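You operate a simulated robot arm through the tools that you are given. There is no shell and no other tool. Be economical: measure what you need, move in short steps, check, and stop when the job is done.

You are at the controls of a simulated two-armed robot. One attempt, no reset.

## Task
Refill the small steel box with napkins and set it in the middle of the table.
Fine: hold its black post with one hand while the other draws the brown post slider out and pushes it home. Set down upright: small steel box. Where these are worked on the way, their far stop is far enough and under half their travel is too little: brown post slider.

It is judged by the outcome, as a careful person would: the job done as asked, and still so three seconds after it is handed in. It fails if anything else is knocked over, pushed out of place, dropped, spilled or broken. Flat cloth is picked up by pressing the open fingertips on it (5 to 10 N) and closing them slowly along it; thin cloth reads only 2 to 8 mm in the jaws.

## Robot
Two 6-joint arms with two-finger parallel grippers on one trunk, on a base that drives. Base frame: it is fixed to the floor where the robot stands at the start and does not move with it; the origin is under the middle of the robot, x ahead of it, y to its left, z up. Readings come in m, rad, newtons and seconds.
The left shoulder is at the start at [0.06, 0.187, 1.047], the right one opposite. With the tool pointing down near the work surface each hand reaches from about 0.26 to 0.62 m from the robot's upright axis, wherever it stands, measured 20 degrees to its own side. Places, roughly: bamboo mat [0.7, -0.4, 0.8]; black post knob [0.4, 0.3, 0.8]; brown post slider [0.5, -0.2, 0.8]; floor of the slider [0.5, -0.1, 0.8]; middle of the table [0.7, 0, 0.8]; red post slider [0.5, 0.2, 0.8]. Payload 1.57 kg a hand.
The TCP of each hand is the grasp point between the finger pads, 0.03 m short of the fingertips. In the tool frame z runs along the fingers and y along their closing line. Largest opening 0.11 m; finger width 0.024, thickness 0.012; the body of the gripper, 0.048 by 0.112 m, starts 0.078 m behind the TCP.
Orientation is that of the tool frame in the base frame, as a unit quaternion [x, y, z, w]. With the fingers straight down and closing along the base's y, the tool's x points along the base's -x, its y along +y and its z along -z.

## Interface
- The arms move only by the tool nudge_tool. It takes "left_deltas", "right_deltas" or both (then of equal length, played together; a hand with none holds still); each is one flat list of numbers, 7 for each row, row after row: the turn, a rotation vector about the tool's x, y, z in rad, then the shift along the tool's x, y, z in m, then the finger opening in m, from 0 to 0.11. In form: [wx, wy, wz, tx, ty, tz, grip, wx, wy, wz, tx, ty, tz, grip, ...]. A call has 1 to 12 rows; each row shifts and turns the commanded pose from where the row before left it, along the tool's axes as they then stand. Rows are played at 5 a second. More than 0.05 m and 0.15 rad between two rows, or a gripper value outside its range, and nothing of the call is played. Where a pose cannot be reached the arm comes as near as it can. A force on the tool above 60 N (or 10 N above the force at the start of the call, whichever is more), or a blocked arm, ends the call early, and 0.2 s more pass. The fingers move at their own pace (about 0.153 m/s each) and stop on an object; they squeeze with about 21 N. The grip force told is the motor's: it shows also when the fingers shut on nothing. Time passes only in rows, and 0.2 s behind the last, so rows that do not move let the fingers close. It gives the time, the measured TCP pose, the force on the tool (base axes), the opening and the grip force at its end, in the units of the frame above (readings bear some noise), with the torque about the TCP (base axes, N m) and any sound that the robot's microphone picked up.
- Cameras (640 x 400 px; columns grow to the right, rows downward): "scene" is now at [0.0086, 0.0107, 1.5776]; the picture's right is [0.17, -0.99, 0.00], its down [-0.84, -0.15, -0.52] and it looks along [0.51, 0.09, -0.85] (base axes); focal length 260 px, centre (320, 200). "left" rides on the left gripper at [0.07, -0.016, -0.141] in its tool frame; the picture's right is [0.23, 0.97, 0.00], its down [-0.86, 0.20, -0.48] and it looks along [-0.47, 0.11, 0.88] (tool axes); focal length 222 px, centre (320, 200). "right" rides on the right gripper at [0.07, 0.016, -0.141] in its tool frame; the picture's right is [-0.23, 0.97, 0.00], its down [-0.86, -0.20, -0.48] and it looks along [-0.47, -0.11, 0.88] (tool axes); focal length 222 px, centre (320, 200). There is no depth. A picture from a camera that has moved, and an enlarged one, comes with that camera's place and axes in the base frame and with its lens.
- capture(camera): a new picture of that camera. No time passes.
- move_column(by): slides the trunk up (or, below 0, down) by that many m; the arms and the scene camera ride with it, the base frame stays. It gives what a move gives, with no picture.
- steer(legs): drives the robot by 1 to 6 legs, each [ahead, left, turn to the left] in m, m and rad, along the robot's own axes; the way and the turn of a leg run together, so that a leg with both is an arc; at most 1.5 m and 3.142 rad a leg. The arms and the cameras ride along, it lands a little off, and it stops where it bumps. It gives what a move gives.
- aim_head(pan, tilt): turns the head with the scene camera to pan (to the left, within 1.501 rad either way) and tilt (down, from -0.506 to 1.204), counted from straight ahead of the robot. It gives what a move gives.
- zoom(camera, box): a new picture of the part [left, top, right, bottom] of that camera's present view, enlarged. No time passes.
- job_done(): hands the job in; it is judged then, once.

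Go step by step. Nothing tells you exact positions but the pictures and the camera data: compare them with the known pose of the tool, close in by small moves and look again before you grip or let go. The budget is 120 turns and 100 pictures, counting those below and the enlarged ones. Unless the task says otherwise, let go and move clear before handing in, and close with one line.

The tools are called after ">>>" as a command line: name --argument value ..., lists and objects as JSON in quotes. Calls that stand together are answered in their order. nudge_tool: Moves the arms, as the interface text tells. Its arguments: {"type":"object","properties":{"left_deltas":{"type":"array"},"right_deltas":{"type":"array"}},"required":[]} The other tools are called the same way: move_column (by) slides the trunk up or down; steer (legs) drives the base; aim_head (pan, tilt) turns the head that bears the scene camera; capture (camera) takes a picture; zoom (camera, box) takes an enlarged picture of a part of a camera's view; job_done () hands the job in.

At the start:

```text
time_s: 0.0
left_position: [0.443, 0.0397, 1.0515]
left_ee_rot: [0.0, 1.0, -0.001, 0.001]
left_wrist_force: [-0.5, 0.4, -1.0]
left_ft_torque: [0.02, 0.03, 0.02]
left_gripper_width: 0.1101
left_grip_force: 0.1
right_position: [0.3306, -0.2348, 1.0949]
right_ee_rot: [0.0, 1.0, 0.001, 0.0]
right_wrist_force: [0.2, -0.2, 0.2]
right_ft_torque: [-0.01, -0.02, 0.02]
right_gripper_width: 0.1101
right_grip_force: 0.1
trunk travel left (down, up): [-0.675, 0.315]
robot x, y, heading: [0.0027, -0.0012, 0.0]
head pan, tilt: [0.171, 1.021]
```

scene: 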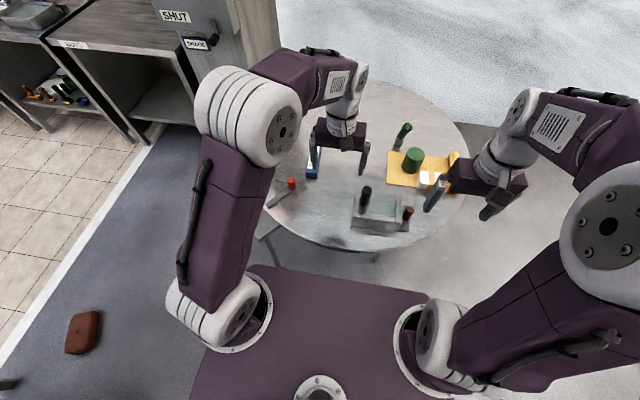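
right: 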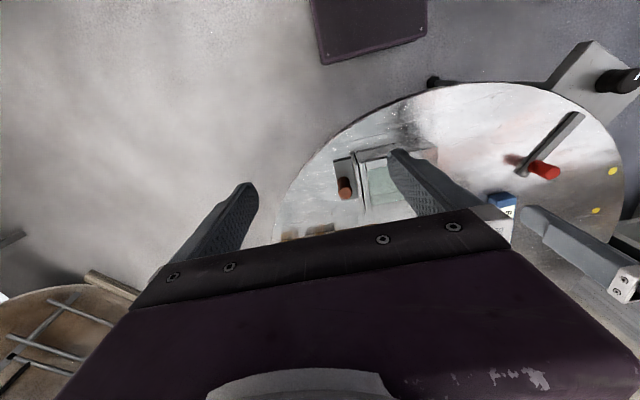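
left: 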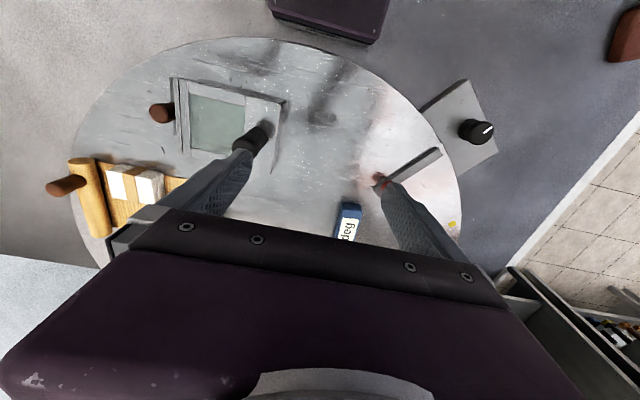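

I see a round table with a steel box (black post, brown post), a bamboo mat with white items and a few other objects. I'll zoom in to identify them.

>>> zoom --camera "scene" --box '[330, 110, 490, 250]'

>>> zoom --camera "left" --box '[40, 60, 300, 240]'

>>> zoom --camera "right" --box '[280, 100, 500, 250]'

```text
2.86 times, centred on (410, 180) of scene
camera zoom: at [0.0086, 0.0107, 1.5776], right [0.17, -0.99, 0.0], down [-0.84, -0.15, -0.52], along [0.51, 0.09, -0.85], focal length 741 px, centre (63, 257)
```

zoom: 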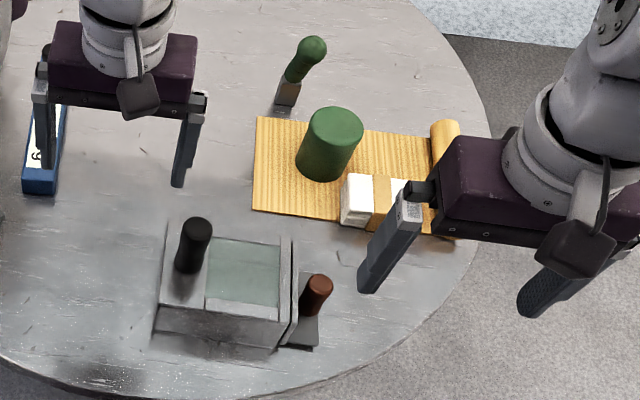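

```text
2.22 times, centred on (170, 150) of left
camera zoom: at [0.373, 0.0246, 1.1916], right [-0.23, 0.97, 0.0], down [0.85, 0.2, 0.48], along [0.47, 0.11, -0.88], focal length 494 px, centre (653, 311)
```

zoom: 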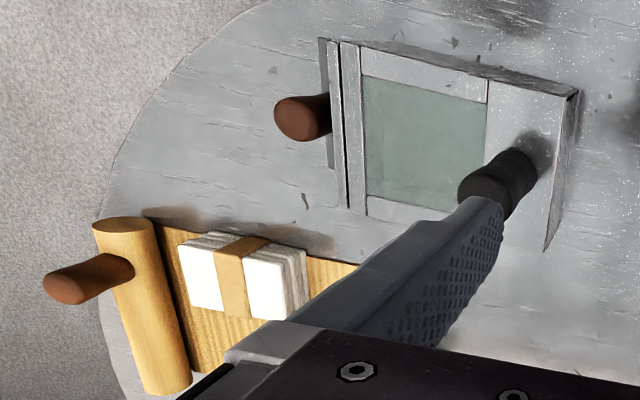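

```text
2.67 times, centred on (390, 175) of right
camera zoom: at [0.2605, -0.2175, 1.236], right [0.23, 0.97, 0.0], down [0.86, -0.2, 0.48], along [0.47, -0.11, -0.88], focal length 592 px, centre (133, 267)
```

zoom: 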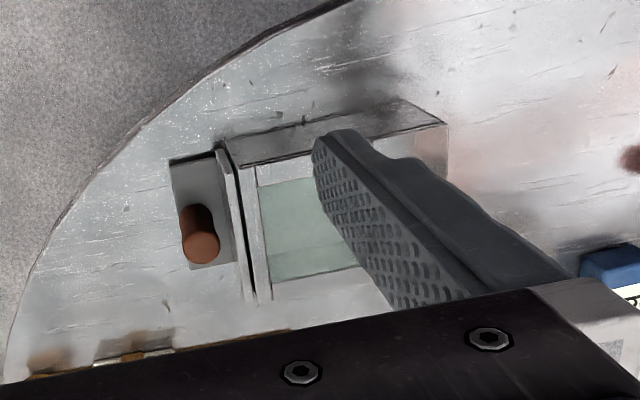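

The steel box has its brown-post drawer opening toward -y, and a banded napkin stack lies on the mat. I'll spread the arms to get clear views.

>>> nudge_tool --left_deltas '[0, 0, 0, 0, 0.04, 0, 0.11, 0, 0, 0, 0, 0.04, 0, 0.11, 0, 0, 0, 0, 0.04, 0, 0.11, 0, 0, 0, 0, 0.04, 0, 0.11]' --right_deltas '[0, 0, 0, 0, -0.02, 0, 0.11, 0, 0, 0, 0, -0.02, 0, 0.11, 0, 0, 0, 0, -0.02, 0, 0.11, 0, 0, 0, 0, -0.02, 0, 0.11]'

>>> capture --camera "scene"

>>> capture --camera "right"

>>> zoom --camera "scene" --box '[330, 110, 490, 250]'

```text
time_s: 1.0
left_position: [0.4376, 0.2014, 1.046]
left_ee_rot: [0.001, 1.0, 0.0, 0.001]
left_wrist_force: [1.4, 0.0, 1.3]
left_ft_torque: [-0.01, 0.01, 0.03]
left_gripper_width: 0.11
left_grip_force: 0.1
right_position: [0.3318, -0.3147, 1.0961]
right_ee_rot: [0.0, 1.0, 0.0, 0.0]
right_wrist_force: [-0.7, 0.9, -0.4]
right_ft_torque: [0.0, 0.0, 0.0]
right_gripper_width: 0.11
right_grip_force: 0.0
trunk travel left (down, up): [-0.675, 0.315]
robot x, y, heading: [-0.0055, -0.0005, 0.004]
head pan, tilt: [0.171, 1.021]
```

```text
93 pictures are left
camera scene: at [0.0088, 0.0117, 1.5776], right [0.17, -0.99, 0.0], down [-0.84, -0.15, -0.52], along [0.51, 0.09, -0.85], focal length 260 px, centre (320, 200)
```

scene: 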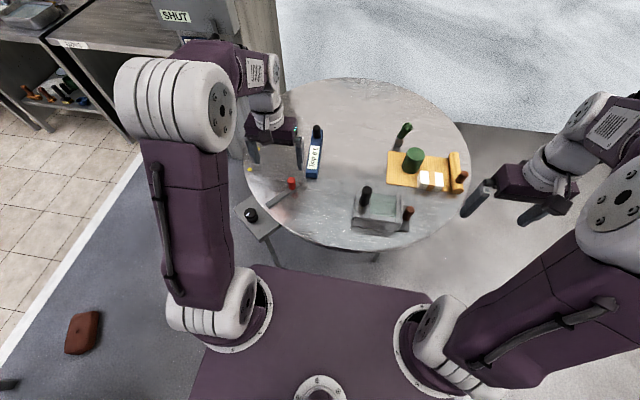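

```text
92 pictures are left
camera right: at [0.2608, -0.2972, 1.2366], right [0.23, 0.97, 0.0], down [0.86, -0.2, 0.48], along [0.47, -0.11, -0.88], focal length 222 px, centre (320, 200)
```

right: 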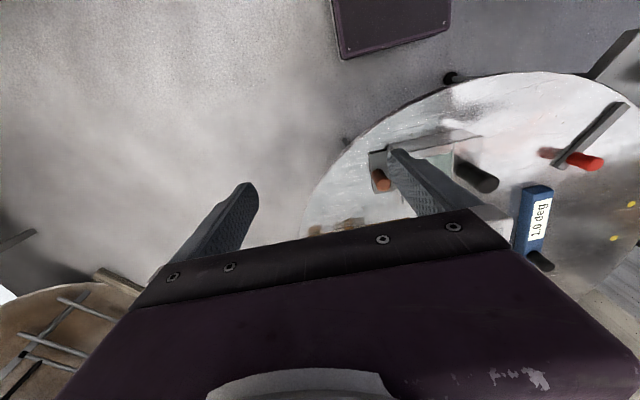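

```text
2.86 times, centred on (410, 180) of scene
camera zoom: at [0.0088, 0.0117, 1.5776], right [0.17, -0.99, 0.0], down [-0.84, -0.15, -0.52], along [0.51, 0.09, -0.85], focal length 741 px, centre (63, 257)
```

zoom: 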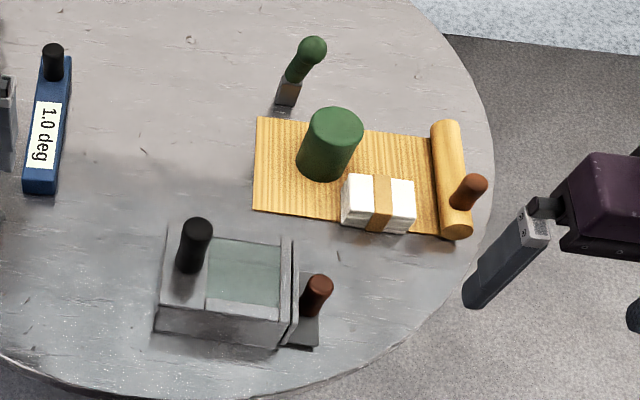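

The box is nearly axis-aligned: x 0.42–0.54, y −0.03 to −0.18, top z≈0.81. The black post top is near (0.478,−0.057,0.898) and the brown post top near (0.473,−0.2145,0.829). I'll bring the left hand above the black post while the right hand turns so its fingers close along x.

>>> nudge_tool --left_deltas '[0, 0, 0, -0.005, -0.032, 0.0105, 0.11, 0, 0, 0, -0.005, -0.032, 0.0105, 0.11, 0, 0, 0, -0.005, -0.032, 0.0105, 0.11, 0, 0, 0, -0.005, -0.032, 0.0105, 0.11, 0, 0, 0, -0.005, -0.032, 0.0105, 0.11, 0, 0, 0, -0.005, -0.032, 0.0105, 0.11, 0, 0, 0, -0.005, -0.032, 0.0105, 0.11, 0, 0, 0, -0.005, -0.032, 0.0105, 0.11, 0, 0, 0, 0, 0, 0, 0.11, 0, 0, 0, 0, 0, 0, 0.11, 0, 0, 0, 0, 0, 0, 0.11]' --right_deltas '[0, 0, -0.1428, 0, 0, 0, 0.11, 0, 0, -0.1428, 0, 0, 0, 0.11, 0, 0, -0.1428, 0, 0, 0, 0.11, 0, 0, -0.1428, 0, 0, 0, 0.11, 0, 0, -0.1428, 0, 0, 0, 0.11, 0, 0, -0.1428, 0, 0, 0, 0.11, 0, 0, -0.1428, 0, 0, 0, 0.11, 0, 0, -0.1428, 0, 0, 0, 0.11, 0, 0, -0.1428, 0, 0, 0, 0.11, 0, 0, -0.1428, 0, 0, 0, 0.11, 0, 0, -0.1428, 0, 0, 0, 0.11]'

>>> capture --camera "left"

>>> capture --camera "right"

>>> zoom --camera "scene" --box '[330, 110, 490, 250]'

```text
time_s: 3.4
left_position: [0.4836, -0.0568, 0.9685]
left_ee_rot: [0.0, 1.0, -0.001, 0.001]
left_wrist_force: [-0.4, 0.5, -0.1]
left_ft_torque: [-0.01, 0.02, -0.01]
left_gripper_width: 0.1098
left_grip_force: 0.1
right_position: [0.3317, -0.3155, 1.0948]
right_ee_rot: [0.708, -0.706, 0.0, -0.001]
right_wrist_force: [0.1, 0.3, 0.6]
right_ft_torque: [0.01, -0.03, -0.01]
right_gripper_width: 0.11
right_grip_force: 0.0
trunk travel left (down, up): [-0.675, 0.315]
robot x, y, heading: [0.001, -0.0004, -0.007]
head pan, tilt: [0.171, 1.021]
```

```text
90 pictures are left
camera left: at [0.4131, -0.0724, 1.1087], right [-0.23, 0.97, 0.0], down [0.85, 0.2, 0.48], along [0.47, 0.11, -0.88], focal length 222 px, centre (320, 200)
```

left: 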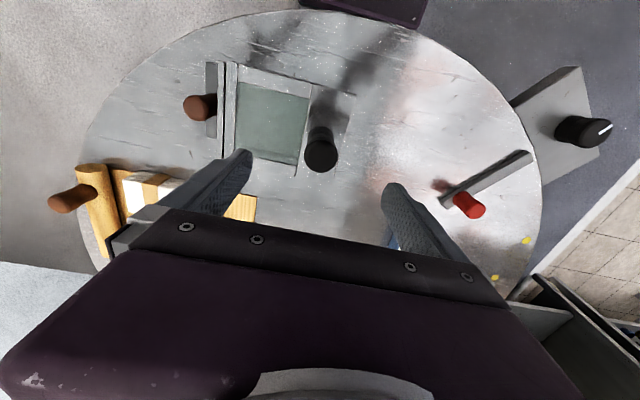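

```text
89 pictures are left
camera right: at [0.3147, -0.3849, 1.2356], right [-0.97, 0.23, 0.0], down [0.2, 0.86, 0.48], along [0.11, 0.47, -0.88], focal length 222 px, centre (320, 200)
```

right: 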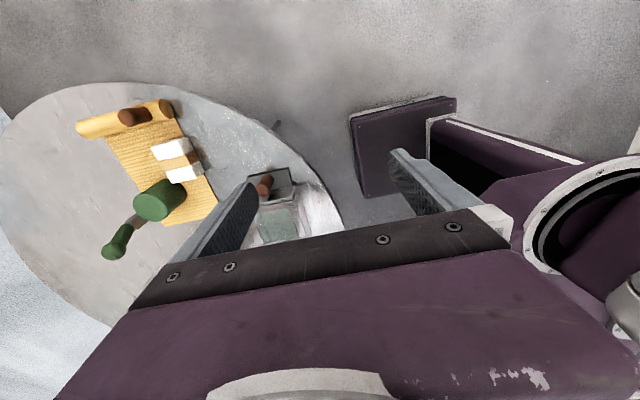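

```text
2.86 times, centred on (410, 180) of scene
camera zoom: at [0.0089, 0.0104, 1.5776], right [0.17, -0.99, 0.0], down [-0.84, -0.15, -0.52], along [0.51, 0.09, -0.85], focal length 741 px, centre (63, 257)
```

zoom: 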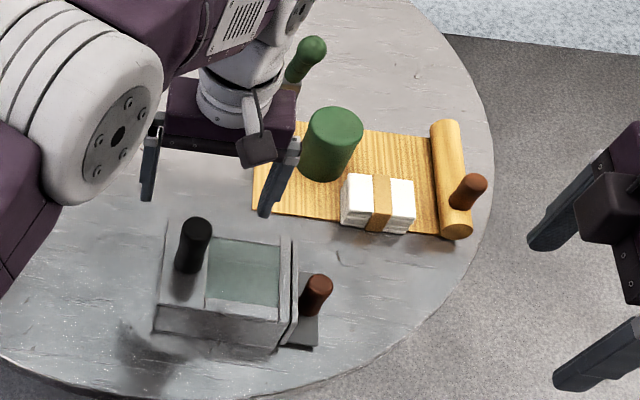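

The left hand is aligned with the black post (about 6 mm too far forward), so I'll lower it around the post. The right hand goes above the brown post.

>>> nudge_tool --left_deltas '[0, 0, 0, 0.003, 0, 0.0, 0.11, 0, 0, 0, 0.003, 0, 0.02, 0.11, 0, 0, 0, 0, 0, 0.02, 0.11, 0, 0, 0, 0, 0, 0.02, 0.11, 0, 0, 0, 0, 0, 0.02, 0.11, 0, 0, 0, 0, 0, 0.019, 0.11]' --right_deltas '[0, 0, 0, -0.0168, -0.0235, 0.0275, 0.11, 0, 0, 0, -0.0168, -0.0235, 0.0275, 0.11, 0, 0, 0, -0.0168, -0.0235, 0.0275, 0.11, 0, 0, 0, -0.0168, -0.0235, 0.0275, 0.11, 0, 0, 0, -0.0168, -0.0235, 0.0275, 0.11, 0, 0, 0, -0.0168, -0.0235, 0.0275, 0.11]'

>>> capture --camera "right"

>>> capture --camera "left"

>>> zoom --camera "scene" --box '[330, 110, 490, 250]'

```text
time_s: 4.8
left_position: [0.4794, -0.0563, 0.8675]
left_ee_rot: [0.0, 1.0, -0.001, 0.0]
left_wrist_force: [-0.5, 0.7, 0.2]
left_ft_torque: [0.03, 0.02, 0.03]
left_gripper_width: 0.1101
left_grip_force: 0.0
right_position: [0.4765, -0.2129, 0.9278]
right_ee_rot: [-0.706, 0.708, 0.0, -0.001]
right_wrist_force: [0.7, 0.8, -0.8]
right_ft_torque: [0.01, 0.05, -0.01]
right_gripper_width: 0.1101
right_grip_force: 0.2
trunk travel left (down, up): [-0.675, 0.315]
robot x, y, heading: [0.0025, 0.0048, 0.001]
head pan, tilt: [0.171, 1.021]
```

```text
87 pictures are left
camera right: at [0.4578, -0.2816, 1.0693], right [-0.97, 0.23, 0.0], down [0.2, 0.86, 0.48], along [0.11, 0.47, -0.88], focal length 222 px, centre (320, 200)
```

right: 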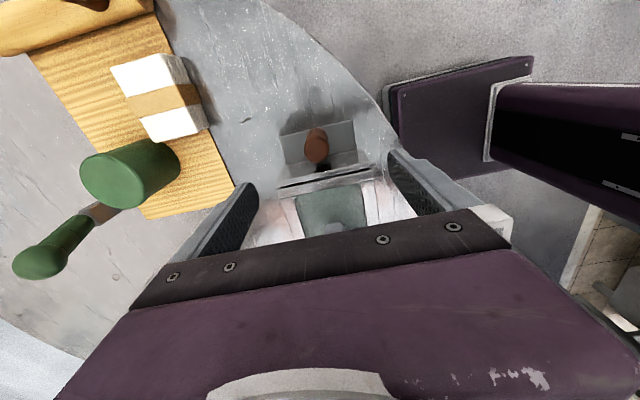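

```text
86 pictures are left
camera left: at [0.409, -0.0721, 1.0074], right [-0.23, 0.97, 0.0], down [0.86, 0.2, 0.48], along [0.47, 0.11, -0.88], focal length 222 px, centre (320, 200)
```

left: 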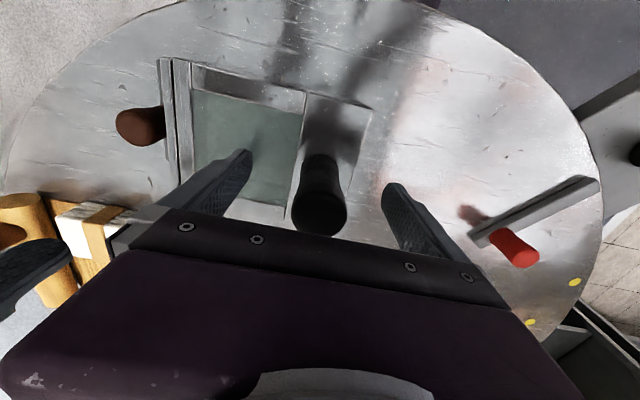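

```text
2.86 times, centred on (410, 180) of scene
camera zoom: at [0.0109, 0.0111, 1.5776], right [0.17, -0.99, 0.0], down [-0.84, -0.15, -0.52], along [0.51, 0.09, -0.85], focal length 741 px, centre (63, 257)
```

zoom: 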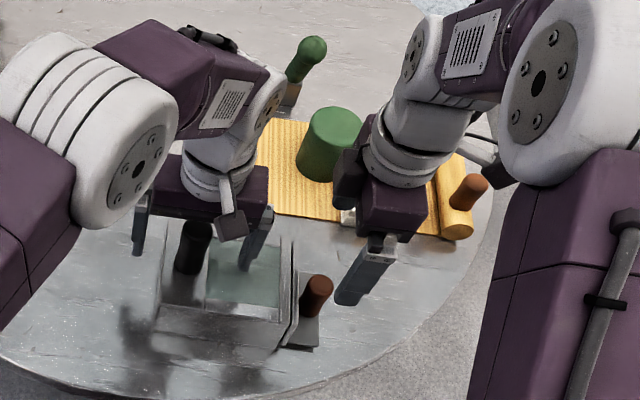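

>>> nudge_tool --left_deltas '[0, 0, 0, 0, 0, 0, 0.0, 0, 0, 0, 0, 0, 0, 0.0, 0, 0, 0, 0, 0, 0, 0.0]'

>>> zoom --camera "right" --box '[260, 90, 420, 190]'

```text
time_s: 5.6
left_position: [0.4774, -0.0571, 0.8675]
left_ee_rot: [0.0, 1.0, -0.002, 0.001]
left_wrist_force: [-2.0, -1.6, 1.4]
left_ft_torque: [0.41, -0.13, 0.02]
left_gripper_width: 0.0323
left_grip_force: 21.5
right_position: [0.4728, -0.2132, 0.929]
right_ee_rot: [0.707, -0.707, 0.0, 0.0]
right_wrist_force: [-0.5, 0.2, -0.5]
right_ft_torque: [0.02, -0.01, 0.02]
right_gripper_width: 0.1097
right_grip_force: 0.0
trunk travel left (down, up): [-0.675, 0.315]
robot x, y, heading: [-0.0, -0.0023, -0.001]
head pan, tilt: [0.171, 1.021]
```

```text
4.00 times, centred on (340, 140) of right
camera zoom: at [0.4555, -0.2823, 1.0705], right [-0.97, 0.23, 0.0], down [0.2, 0.85, 0.48], along [0.11, 0.47, -0.88], focal length 888 px, centre (240, 440)
```

zoom: 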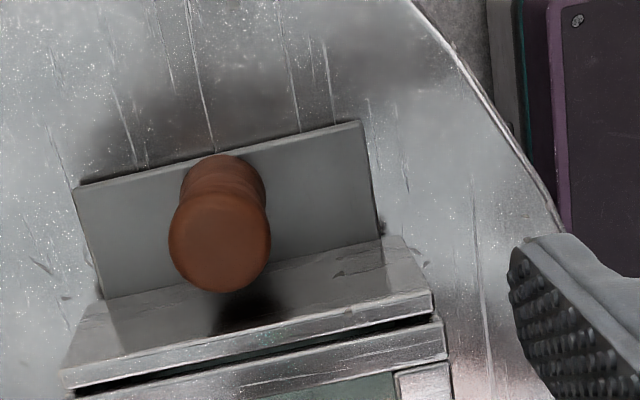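

The black post is held (32 mm wide). The brown post is 28 mm wide at (0.476,−0.215) with its base near z 0.76; I'll lower the right hand around it and grip.

>>> nudge_tool --right_deltas '[0, 0, 0, 0.002, -0.003, 0.02, 0.11, 0, 0, 0, 0, 0, 0.025, 0.11, 0, 0, 0, 0, 0, 0.025, 0.11, 0, 0, 0, 0, 0, 0.025, 0.11, 0, 0, 0, 0, 0, 0.025, 0.11, 0, 0, 0, 0, 0, 0, 0.02, 0, 0, 0, 0, 0, 0, 0.0, 0, 0, 0, 0, 0, 0, 0.0]'

>>> zoom --camera "scene" --box '[330, 110, 490, 250]'

```text
time_s: 7.4
left_position: [0.4782, -0.0576, 0.8664]
left_ee_rot: [0.0, 1.0, 0.0, 0.0]
left_wrist_force: [-4.4, 1.3, 2.9]
left_ft_torque: [0.54, -0.32, -0.2]
left_gripper_width: 0.0321
left_grip_force: 20.4
right_position: [0.4761, -0.2153, 0.8096]
right_ee_rot: [-0.707, 0.708, 0.0, 0.0]
right_wrist_force: [3.3, -1.0, 0.2]
right_ft_torque: [-0.37, 0.35, -0.1]
right_gripper_width: 0.0281
right_grip_force: 20.9
trunk travel left (down, up): [-0.675, 0.315]
robot x, y, heading: [-0.0007, 0.0054, 0.003]
head pan, tilt: [0.171, 1.021]
```

```text
2.86 times, centred on (410, 180) of scene
camera zoom: at [0.0083, 0.0108, 1.5775], right [0.17, -0.99, 0.0], down [-0.84, -0.15, -0.52], along [0.51, 0.09, -0.85], focal length 741 px, centre (63, 257)
```

zoom: 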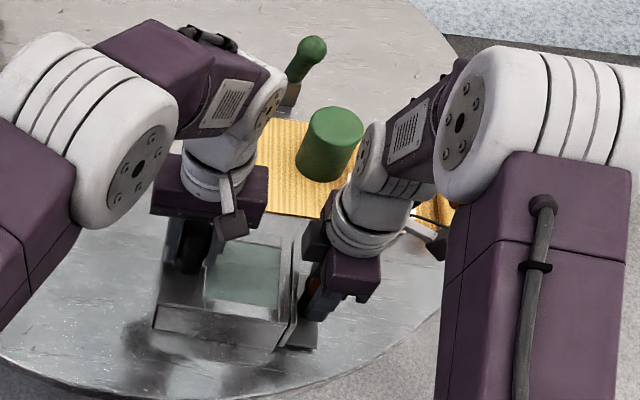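

Both posts are gripped. I'll draw the slider out along −y by 6 cm and check.

>>> nudge_tool --right_deltas '[0, 0, 0, 0.012, 0, 0, 0, 0, 0, 0, 0.012, 0, 0, 0, 0, 0, 0, 0.012, 0, 0, 0, 0, 0, 0, 0.012, 0, 0, 0, 0, 0, 0, 0.012, 0, 0, 0]'

>>> capture --camera "left"

```text
time_s: 8.6
left_position: [0.4788, -0.0585, 0.8677]
left_ee_rot: [-0.001, 1.0, -0.001, 0.002]
left_wrist_force: [3.9, -5.4, 3.0]
left_ft_torque: [-0.71, -0.49, 0.26]
left_gripper_width: 0.0324
left_grip_force: 20.3
right_position: [0.4759, -0.277, 0.8111]
right_ee_rot: [0.707, -0.707, 0.0, 0.0]
right_wrist_force: [-2.9, 4.0, 0.5]
right_ft_torque: [0.57, -0.32, 0.17]
right_gripper_width: 0.028
right_grip_force: 21.2
trunk travel left (down, up): [-0.675, 0.315]
robot x, y, heading: [0.0021, -0.0003, -0.003]
head pan, tilt: [0.171, 1.021]
```

```text
82 pictures are left
camera left: at [0.408, -0.0729, 1.0084], right [-0.23, 0.97, 0.0], down [0.85, 0.2, 0.48], along [0.47, 0.11, -0.88], focal length 222 px, centre (320, 200)
```

left: 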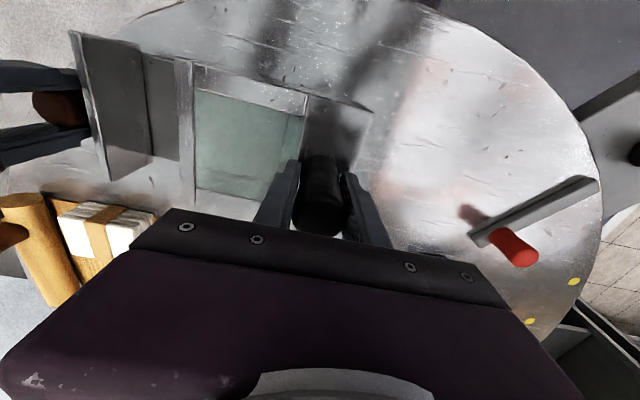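

The drawer slides out cleanly with a 5 N drag. I'll continue to the far stop.

>>> nudge_tool --right_deltas '[0, 0, 0, 0.01, 0, 0, 0, 0, 0, 0, 0.01, 0, 0, 0, 0, 0, 0, 0.01, 0, 0, 0, 0, 0, 0, 0.01, 0, 0, 0]'

>>> capture --camera "left"

```text
time_s: 9.6
left_position: [0.4781, -0.0576, 0.8664]
left_ee_rot: [0.001, 1.0, 0.0, 0.001]
left_wrist_force: [3.6, -4.6, 5.8]
left_ft_torque: [-0.78, -0.24, 0.2]
left_gripper_width: 0.0325
left_grip_force: 21.1
right_position: [0.4754, -0.3166, 0.8098]
right_ee_rot: [0.707, -0.707, -0.001, 0.0]
right_wrist_force: [-1.5, 2.8, 0.2]
right_ft_torque: [0.14, -0.44, 0.07]
right_gripper_width: 0.0283
right_grip_force: 21.0
trunk travel left (down, up): [-0.675, 0.315]
robot x, y, heading: [0.0007, 0.0021, -0.001]
head pan, tilt: [0.171, 1.021]
```

```text
81 pictures are left
camera left: at [0.4077, -0.0727, 1.0084], right [-0.23, 0.97, 0.0], down [0.85, 0.2, 0.48], along [0.47, 0.11, -0.88], focal length 222 px, centre (320, 200)
```

left: 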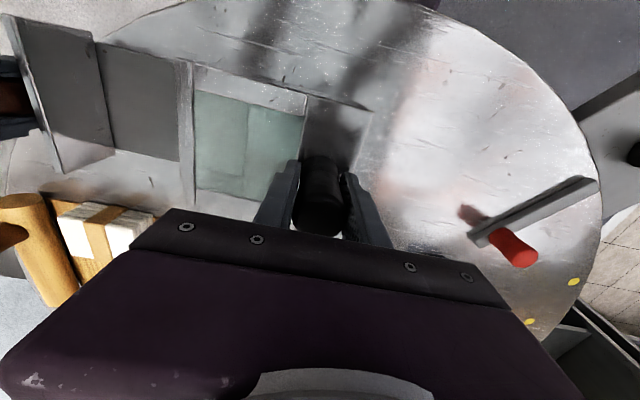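

>>> nudge_tool --right_deltas '[0, 0, 0, 0.008, 0, 0, 0, 0, 0, 0, 0.008, 0, 0, 0, 0, 0, 0, 0.008, 0, 0, 0, 0, 0, 0, 0.008, 0, 0, 0]'

>>> capture --camera "left"

>>> capture --camera "right"

```text
time_s: 10.6
left_position: [0.4772, -0.0563, 0.8673]
left_ee_rot: [0.0, 1.0, 0.0, 0.0]
left_wrist_force: [-0.3, -6.9, 3.8]
left_ft_torque: [-0.52, -0.07, -0.03]
left_gripper_width: 0.0322
left_grip_force: 20.4
right_position: [0.4743, -0.3481, 0.8101]
right_ee_rot: [-0.707, 0.707, 0.001, 0.0]
right_wrist_force: [0.4, 3.7, -2.1]
right_ft_torque: [0.03, 0.12, -0.01]
right_gripper_width: 0.025
right_grip_force: 20.7
trunk travel left (down, up): [-0.675, 0.315]
robot x, y, heading: [-0.0024, -0.0018, 0.001]
head pan, tilt: [0.171, 1.021]
```

```text
80 pictures are left
camera left: at [0.4073, -0.0723, 1.0081], right [-0.23, 0.97, 0.0], down [0.86, 0.2, 0.48], along [0.47, 0.11, -0.88], focal length 222 px, centre (320, 200)
```

left: 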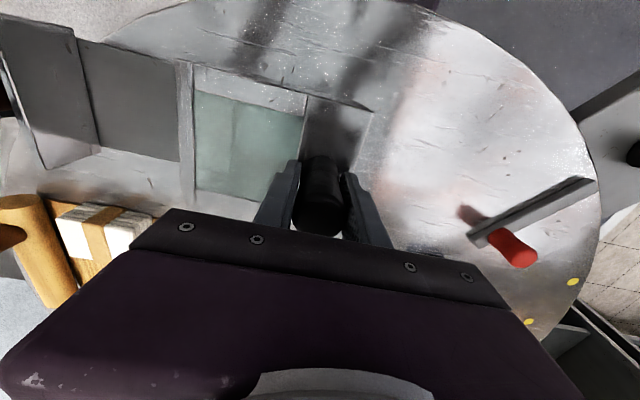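

```text
79 pictures are left
camera right: at [0.4582, -0.4162, 0.9513], right [-0.97, 0.23, 0.0], down [0.2, 0.86, 0.48], along [0.11, 0.47, -0.88], focal length 222 px, centre (320, 200)
```

right: 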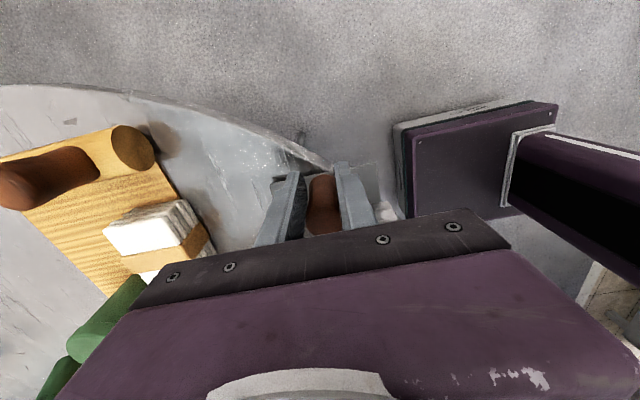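

The grip slipped slightly, meaning the drawer is at its stop (about 0.12 m). I'll release the right hand, raise it, and look at the drawer and napkins.

>>> nudge_tool --right_deltas '[0, 0, 0, 0, 0, 0, 0.08, 0, 0, 0, 0, 0, 0, 0.11, 0, 0, 0, 0, 0, -0.04, 0.11, 0, 0, 0, 0, 0, -0.04, 0.11, 0, 0, 0, 0, 0, -0.04, 0.11, 0, 0, 0, 0, 0, -0.04, 0.11, 0, 0, 0, 0, 0, -0.04, 0.11, 0, 0, 0, 0, 0, -0.04, 0.11]'

>>> capture --camera "right"

>>> capture --camera "scene"

```text
time_s: 12.4
left_position: [0.478, -0.0565, 0.868]
left_ee_rot: [0.0, 1.0, -0.002, 0.001]
left_wrist_force: [-0.7, 0.3, 0.2]
left_ft_torque: [0.63, 0.32, -0.04]
left_gripper_width: 0.032
left_grip_force: 20.8
right_position: [0.4785, -0.3491, 1.0486]
right_ee_rot: [0.708, -0.707, -0.001, 0.001]
right_wrist_force: [-0.2, 0.0, 0.6]
right_ft_torque: [0.0, 0.02, -0.02]
right_gripper_width: 0.11
right_grip_force: 0.0
trunk travel left (down, up): [-0.675, 0.315]
robot x, y, heading: [-0.0013, 0.0018, -0.0]
head pan, tilt: [0.171, 1.021]
```

```text
78 pictures are left
camera right: at [0.4605, -0.4175, 1.1898], right [-0.97, 0.23, 0.0], down [0.2, 0.85, 0.48], along [0.11, 0.47, -0.88], focal length 222 px, centre (320, 200)
```

right: 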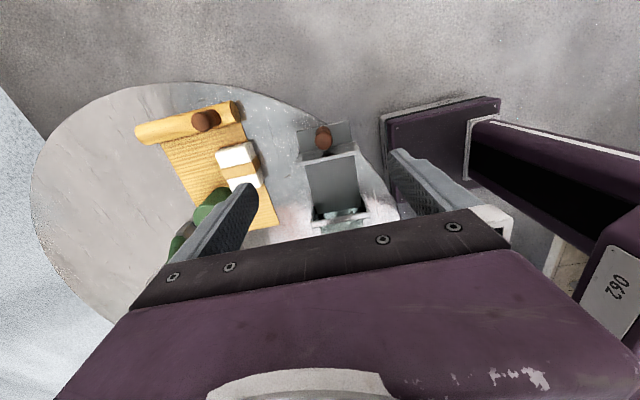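

```text
77 pictures are left
camera scene: at [0.0085, 0.0111, 1.5775], right [0.17, -0.99, 0.0], down [-0.84, -0.15, -0.52], along [0.51, 0.09, -0.85], focal length 260 px, centre (320, 200)
```

scene: 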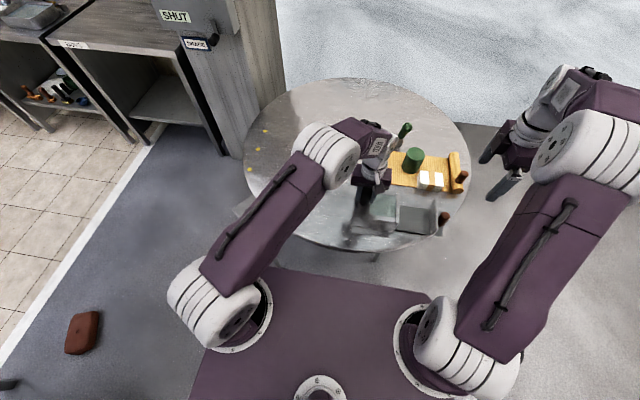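

>>> zoom --camera "right" --box '[190, 90, 400, 240]'

>>> zoom --camera "scene" --box '[360, 130, 488, 250]'

```text
2.67 times, centred on (295, 165) of right
camera zoom: at [0.4605, -0.4175, 1.1898], right [-0.97, 0.23, 0.0], down [0.2, 0.85, 0.48], along [0.11, 0.47, -0.88], focal length 592 px, centre (387, 293)
```

zoom: 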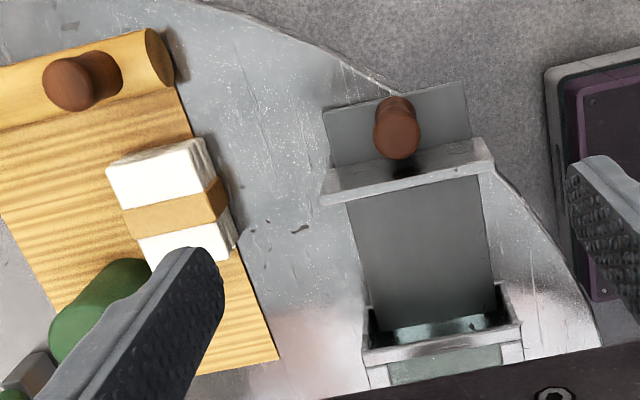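

```text
3.33 times, centred on (424, 190) of scene
camera zoom: at [0.0085, 0.0111, 1.5775], right [0.17, -0.99, 0.0], down [-0.84, -0.15, -0.52], along [0.51, 0.09, -0.85], focal length 865 px, centre (-27, 233)
```

zoom: 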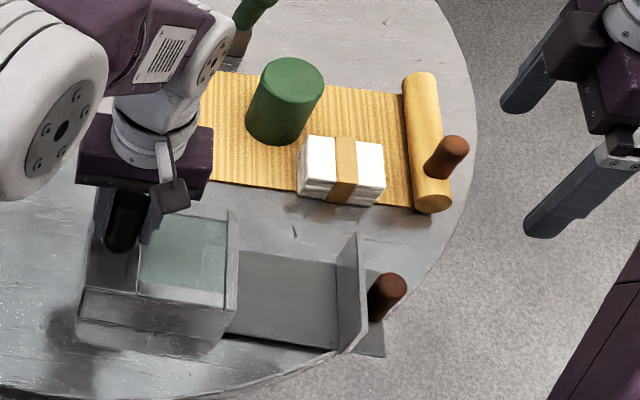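

The drawer is a flat tray with a front wall; its exposed floor is about x 0.43–0.53, y −0.29 to −0.175. The napkin bundle is about x 0.616–0.68, y −0.263 to −0.35, top 0.79. It's out of reach, so I need to drive ahead; first I'll look at the clearance between base and table.

>>> aim_head --pan 0 --tilt 1.2

>>> capture --camera "scene"

>>> capture --camera "left"

```text
time_s: 13.1
left_position: [0.4778, -0.0573, 0.8673]
left_ee_rot: [0.0, 1.0, -0.001, 0.001]
left_wrist_force: [-1.3, -0.1, 0.3]
left_ft_torque: [0.51, 0.15, 0.04]
left_gripper_width: 0.0321
left_grip_force: 20.6
right_position: [0.4783, -0.3492, 1.0489]
right_ee_rot: [-0.707, 0.707, 0.0, -0.001]
right_wrist_force: [0.7, 0.7, -0.2]
right_ft_torque: [0.0, 0.01, -0.01]
right_gripper_width: 0.11
right_grip_force: 0.1
trunk travel left (down, up): [-0.675, 0.315]
robot x, y, heading: [0.0008, 0.0012, -0.001]
head pan, tilt: [0.0, 1.201]
```

```text
74 pictures are left
camera scene: at [-0.0025, -0.0011, 1.5664], right [0.0, -1.0, 0.0], down [-0.93, 0.0, -0.36], along [0.36, 0.0, -0.93], focal length 260 px, centre (320, 200)
```

scene: 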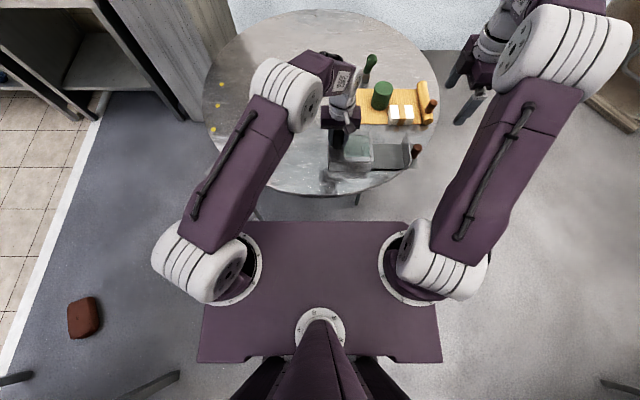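

```text
73 pictures are left
camera left: at [0.4076, -0.0724, 1.0081], right [-0.23, 0.97, 0.0], down [0.85, 0.2, 0.48], along [0.47, 0.11, -0.88], focal length 222 px, centre (320, 200)
```

left: 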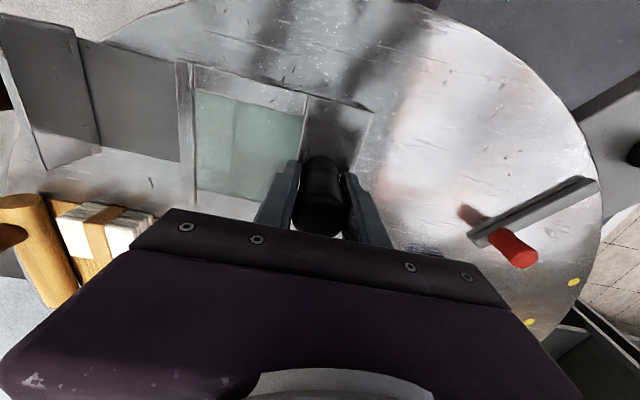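

The base's low front is at about x 0.26, and the table leg's foot near x 0.55, so 0.15 m ahead is clear. I'll release and raise the left hand, then drive forward.

>>> nudge_tool --left_deltas '[0, 0, 0, 0, 0, 0, 0.06, 0, 0, 0, 0, 0, 0, 0.11, 0, 0, 0, 0, 0, -0.02, 0.11, 0, 0, 0, 0, 0, -0.03, 0.11, 0, 0, 0, 0, 0, -0.04, 0.11, 0, 0, 0, 0, 0, -0.04, 0.11]'

>>> steer --legs '[[0.15, 0, 0]]'

>>> capture --camera "scene"

>>> capture --camera "right"

```text
time_s: 14.5
left_position: [0.4754, -0.0532, 0.9965]
left_ee_rot: [0.0, 1.0, -0.001, 0.0]
left_wrist_force: [0.0, 0.0, 0.1]
left_ft_torque: [-0.03, -0.03, 0.02]
left_gripper_width: 0.1098
left_grip_force: 0.1
right_position: [0.4791, -0.3488, 1.0494]
right_ee_rot: [0.707, -0.707, 0.0, 0.0]
right_wrist_force: [0.3, 1.0, -0.6]
right_ft_torque: [0.02, 0.0, 0.01]
right_gripper_width: 0.1102
right_grip_force: 0.0
trunk travel left (down, up): [-0.675, 0.315]
robot x, y, heading: [-0.0002, -0.0018, -0.003]
head pan, tilt: [0.0, 1.201]
```

```text
time_s: 15.9
left_position: [0.6244, -0.0512, 0.9965]
left_ee_rot: [-0.003, 1.0, -0.001, 0.0]
left_wrist_force: [-0.3, 0.9, -1.3]
left_ft_torque: [-0.02, 0.0, 0.02]
left_gripper_width: 0.1098
left_grip_force: 0.0
right_position: [0.6284, -0.347, 1.049]
right_ee_rot: [0.708, -0.706, 0.0, -0.001]
right_wrist_force: [0.7, -0.8, 0.1]
right_ft_torque: [0.02, -0.01, 0.01]
right_gripper_width: 0.1101
right_grip_force: 0.1
trunk travel left (down, up): [-0.675, 0.315]
robot x, y, heading: [0.1456, 0.001, 0.004]
head pan, tilt: [0.0, 1.201]
```

```text
72 pictures are left
camera scene: at [0.1445, -0.0005, 1.5664], right [0.0, -1.0, 0.0], down [-0.93, 0.0, -0.36], along [0.36, 0.0, -0.93], focal length 260 px, centre (320, 200)
```

scene: 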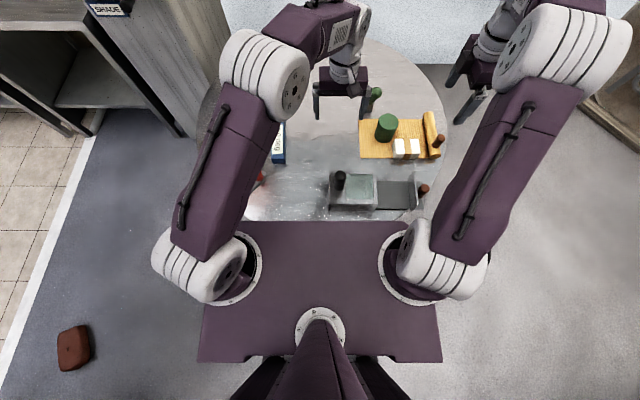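

```text
71 pictures are left
camera right: at [0.6104, -0.4152, 1.1901], right [-0.97, 0.22, 0.0], down [0.2, 0.86, 0.48], along [0.11, 0.47, -0.88], focal length 222 px, centre (320, 200)
```

right: 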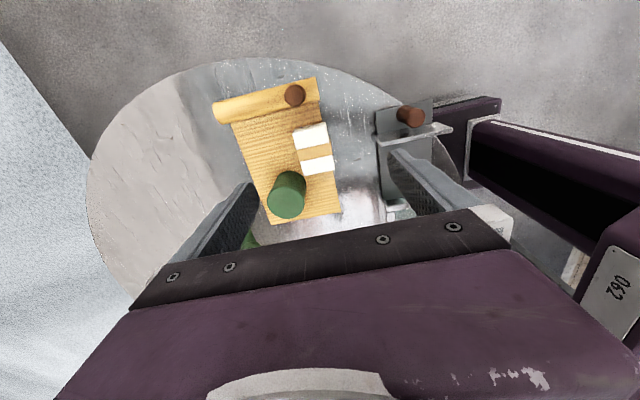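

The drive went well (robot at x≈0.146). I'll bring the right hand above the napkin bundle and look again.

>>> nudge_tool --right_deltas '[0, 0, 0, -0.009, -0.005, 0.02, 0.11, 0, 0, 0, -0.009, -0.005, 0.02, 0.11, 0, 0, 0, -0.009, -0.005, 0.02, 0.11, 0, 0, 0, -0.009, -0.005, 0.02, 0.11, 0, 0, 0, 0, 0, 0.02, 0.11, 0, 0, 0, 0, 0, 0.02, 0.11]'

>>> zoom --camera "right" --box '[210, 60, 420, 210]'

>>> zoom --camera "scene" --box '[320, 90, 480, 220]'

```text
time_s: 17.3
left_position: [0.6254, -0.0523, 0.9961]
left_ee_rot: [-0.002, 1.0, -0.001, 0.0]
left_wrist_force: [1.2, 0.3, -0.4]
left_ft_torque: [-0.05, 0.0, -0.01]
left_gripper_width: 0.1098
left_grip_force: 0.1
right_position: [0.6492, -0.3103, 0.9298]
right_ee_rot: [0.708, -0.706, 0.001, 0.0]
right_wrist_force: [0.0, -0.3, 0.0]
right_ft_torque: [0.03, 0.0, 0.02]
right_gripper_width: 0.1101
right_grip_force: 0.0
trunk travel left (down, up): [-0.675, 0.315]
robot x, y, heading: [0.1495, -0.0001, 0.01]
head pan, tilt: [0.0, 1.201]
```

```text
2.67 times, centred on (315, 135) of right
camera zoom: at [0.6321, -0.3808, 1.0709], right [-0.97, 0.22, 0.0], down [0.2, 0.86, 0.48], along [0.11, 0.47, -0.88], focal length 592 px, centre (333, 373)
```

zoom: 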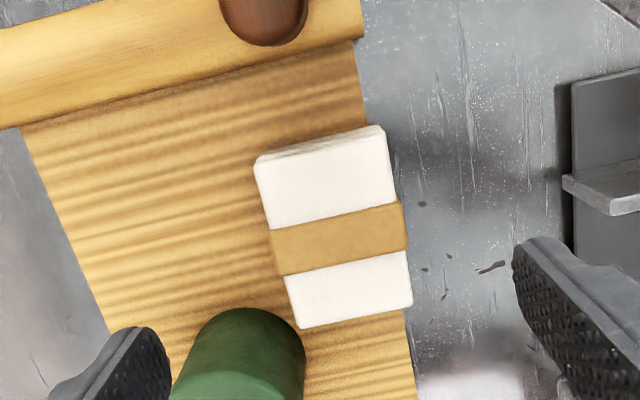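

```text
3.08 times, centred on (400, 155) of scene
camera zoom: at [0.1466, -0.001, 1.5664], right [0.0, -1.0, 0.0], down [-0.93, 0.0, -0.36], along [0.36, 0.0, -0.93], focal length 798 px, centre (74, 338)
```

zoom: 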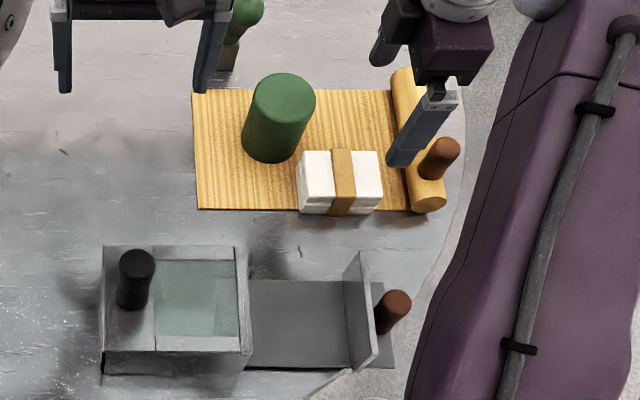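

The bundle is x 0.618–0.676, y −0.343 to −0.260, square to the hand. I'll lower with a narrower opening and grip it.

>>> nudge_tool --right_deltas '[0, 0, 0, -0.004, 0.002, 0.02, 0.088, 0, 0, 0, 0, 0, 0.03, 0.088, 0, 0, 0, 0, 0, 0.03, 0.088, 0, 0, 0, 0, 0, 0.03, 0.088, 0, 0, 0, 0, 0, 0.02, 0.088, 0, 0, 0, 0, 0, 0.008, 0.088]'

>>> capture --camera "right"

>>> zoom --camera "scene" --box '[320, 90, 480, 220]'

```text
time_s: 18.7
left_position: [0.6246, -0.0503, 0.9965]
left_ee_rot: [-0.002, 1.0, -0.001, 0.001]
left_wrist_force: [-0.1, -0.1, -0.5]
left_ft_torque: [0.0, 0.02, -0.02]
left_gripper_width: 0.1102
left_grip_force: 0.1
right_position: [0.6479, -0.3037, 0.7898]
right_ee_rot: [0.709, -0.705, 0.0, 0.001]
right_wrist_force: [-1.3, -0.8, -0.2]
right_ft_torque: [-0.04, 0.01, 0.01]
right_gripper_width: 0.0878
right_grip_force: 0.1
trunk travel left (down, up): [-0.675, 0.315]
robot x, y, heading: [0.146, 0.0026, 0.002]
head pan, tilt: [0.0, 1.201]
```

```text
68 pictures are left
camera right: at [0.6307, -0.3743, 0.9305], right [-0.97, 0.22, 0.0], down [0.2, 0.86, 0.48], along [0.11, 0.47, -0.88], focal length 222 px, centre (320, 200)
```

right: 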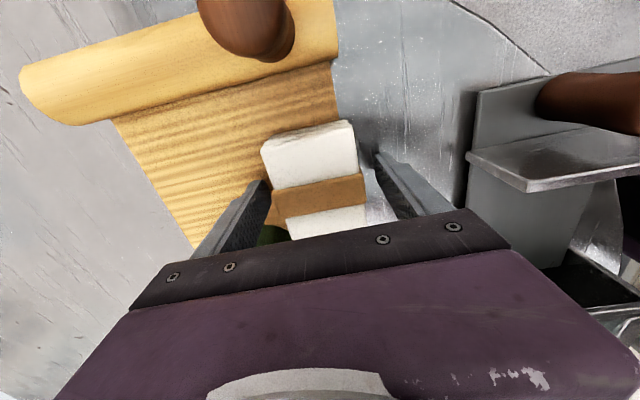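

```text
3.08 times, centred on (400, 155) of scene
camera zoom: at [0.1461, -0.0006, 1.5664], right [0.0, -1.0, 0.0], down [-0.93, 0.0, -0.36], along [0.36, 0.0, -0.93], focal length 798 px, centre (74, 338)
```

zoom: 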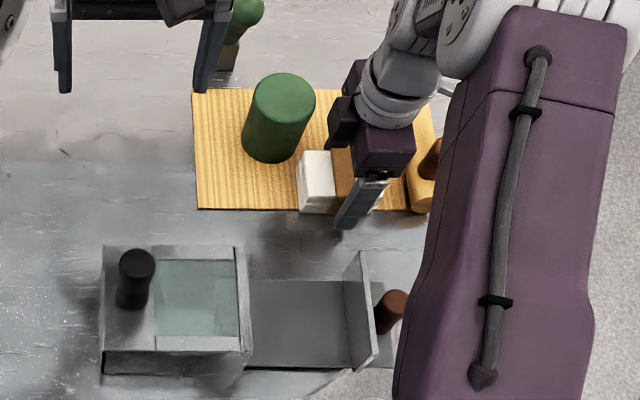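

Fingers straddle the bundle; closing and lifting a little.

>>> nudge_tool --right_deltas '[0, 0, 0, 0, 0, 0, 0.07, 0, 0, 0, 0, 0, 0, 0.06, 0, 0, 0, 0, 0, 0, 0.05, 0, 0, 0, 0, 0, 0, 0.04, 0, 0, 0, 0, 0, 0, 0.04, 0, 0, 0, 0, 0, -0.01, 0.04, 0, 0, 0, 0, 0, -0.03, 0.04, 0, 0, 0, 0, 0, -0.04, 0.04]'

>>> capture --camera "right"

```text
time_s: 20.5
left_position: [0.6245, -0.0504, 0.9958]
left_ee_rot: [-0.002, 1.0, -0.001, 0.001]
left_wrist_force: [-1.0, -0.6, 0.0]
left_ft_torque: [0.04, -0.01, 0.02]
left_gripper_width: 0.1101
left_grip_force: 0.1
right_position: [0.6483, -0.3052, 0.873]
right_ee_rot: [0.709, -0.706, 0.0, 0.001]
right_wrist_force: [-0.3, -0.1, 0.1]
right_ft_torque: [0.01, -0.04, -0.01]
right_gripper_width: 0.0636
right_grip_force: 20.9
trunk travel left (down, up): [-0.675, 0.315]
robot x, y, heading: [0.145, -0.0035, 0.01]
head pan, tilt: [0.0, 1.201]
```

```text
66 pictures are left
camera right: at [0.6309, -0.3753, 1.0134], right [-0.97, 0.22, 0.0], down [0.2, 0.86, 0.48], along [0.11, 0.47, -0.88], focal length 222 px, centre (320, 200)
```

right: 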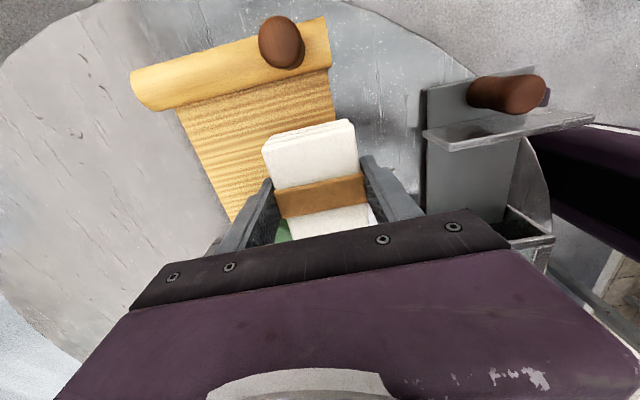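

The bundle is lifted and held (64 mm). Next I'll carry it above the tray floor, centred around (0.476, −0.242).

>>> nudge_tool --right_deltas '[0, 0, 0, 0, 0, -0.02, 0.04, 0, 0, 0, -0.01, 0.0287, 0, 0.04, 0, 0, 0, -0.01, 0.0287, 0, 0.04, 0, 0, 0, -0.01, 0.0287, 0, 0.04, 0, 0, 0, -0.01, 0.0287, 0, 0.04, 0, 0, 0, -0.01, 0.0287, 0, 0.04, 0, 0, 0, -0.01, 0.0287, 0, 0.04]'

>>> capture --camera "right"

>>> zoom --camera "scene" --box '[320, 90, 480, 220]'

>>> capture --camera "left"

```text
time_s: 22.1
left_position: [0.6242, -0.0498, 0.9981]
left_ee_rot: [-0.003, 1.0, -0.001, 0.001]
left_wrist_force: [-0.4, 0.9, -0.1]
left_ft_torque: [0.03, -0.01, 0.03]
left_gripper_width: 0.11
left_grip_force: 0.1
right_position: [0.4716, -0.2467, 0.8901]
right_ee_rot: [0.71, -0.705, 0.0, 0.0]
right_wrist_force: [-0.9, 0.0, 0.4]
right_ft_torque: [-0.04, 0.0, 0.01]
right_gripper_width: 0.0637
right_grip_force: 21.2
trunk travel left (down, up): [-0.675, 0.315]
robot x, y, heading: [0.1508, -0.0003, 0.008]
head pan, tilt: [0.0, 1.201]
```

```text
65 pictures are left
camera right: at [0.4538, -0.3156, 1.0311], right [-0.97, 0.22, 0.0], down [0.2, 0.86, 0.48], along [0.11, 0.47, -0.88], focal length 222 px, centre (320, 200)
```

right: 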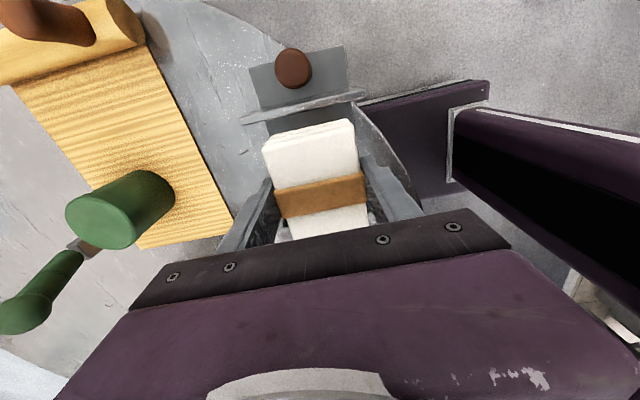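

```text
3.08 times, centred on (400, 155) of scene
camera zoom: at [0.145, -0.0002, 1.5664], right [0.0, -1.0, 0.0], down [-0.93, 0.0, -0.36], along [0.36, 0.0, -0.93], focal length 798 px, centre (74, 338)
```

zoom: 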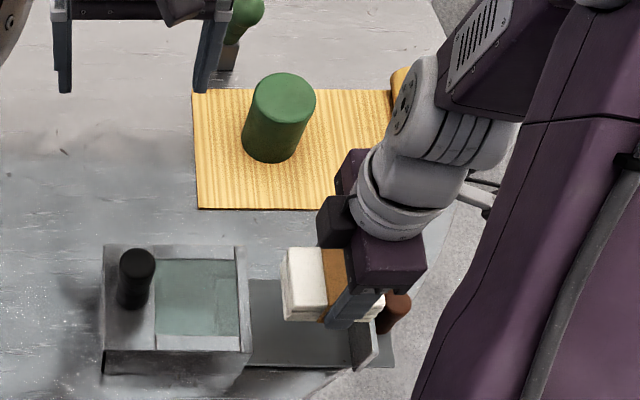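

```text
63 pictures are left
camera left: at [0.5544, -0.0659, 1.1378], right [-0.23, 0.97, 0.0], down [0.85, 0.2, 0.48], along [0.47, 0.11, -0.88], focal length 222 px, centre (320, 200)
```

left: 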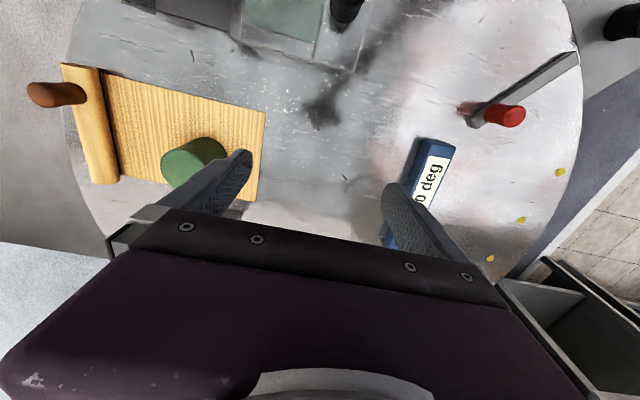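

The whole bundle is in hand and the mat is clear. I'll trim by 4 mm and lower it toward the tray floor.

>>> nudge_tool --right_deltas '[0, 0, 0, -0.004, -0.004, 0, 0.04, 0, 0, 0, 0, 0, 0.02, 0.04, 0, 0, 0, 0, 0, 0.02, 0.04, 0, 0, 0, 0, 0, 0.02, 0.04, 0, 0, 0, 0, 0, 0.015, 0.04, 0, 0, 0, 0, 0, 0.008, 0.04]'

>>> zoom --camera "scene" --box '[330, 130, 450, 220]'

>>> zoom --camera "right" --box '[210, 30, 420, 250]'

```text
time_s: 23.5
left_position: [0.6257, -0.0513, 0.9969]
left_ee_rot: [-0.002, 1.0, -0.001, 0.001]
left_wrist_force: [0.2, 0.7, -0.6]
left_ft_torque: [-0.03, 0.01, -0.02]
left_gripper_width: 0.1099
left_grip_force: 0.0
right_position: [0.4773, -0.2431, 0.8075]
right_ee_rot: [0.708, -0.706, 0.0, 0.0]
right_wrist_force: [-0.8, 0.2, 0.0]
right_ft_torque: [0.04, 0.01, 0.0]
right_gripper_width: 0.0634
right_grip_force: 20.9
trunk travel left (down, up): [-0.675, 0.315]
robot x, y, heading: [0.1492, 0.0019, 0.005]
head pan, tilt: [0.0, 1.201]
```

```text
4.44 times, centred on (390, 175) of scene
camera zoom: at [0.1461, -0.0007, 1.5664], right [0.0, -1.0, 0.0], down [-0.93, 0.0, -0.36], along [0.36, 0.0, -0.93], focal length 1153 px, centre (9, 311)
```

zoom: 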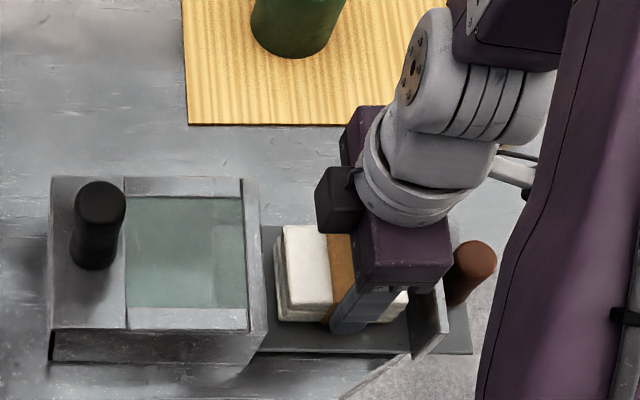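

```text
1.82 times, centred on (315, 140) of right
camera zoom: at [0.4606, -0.3115, 0.9472], right [-0.97, 0.22, 0.0], down [0.2, 0.86, 0.48], along [0.11, 0.47, -0.88], focal length 404 px, centre (329, 309)
```

zoom: 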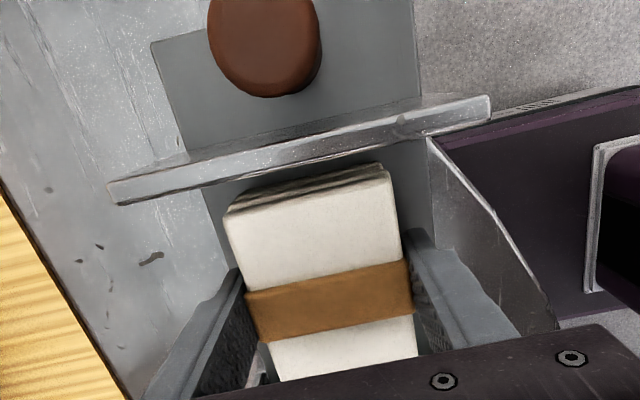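

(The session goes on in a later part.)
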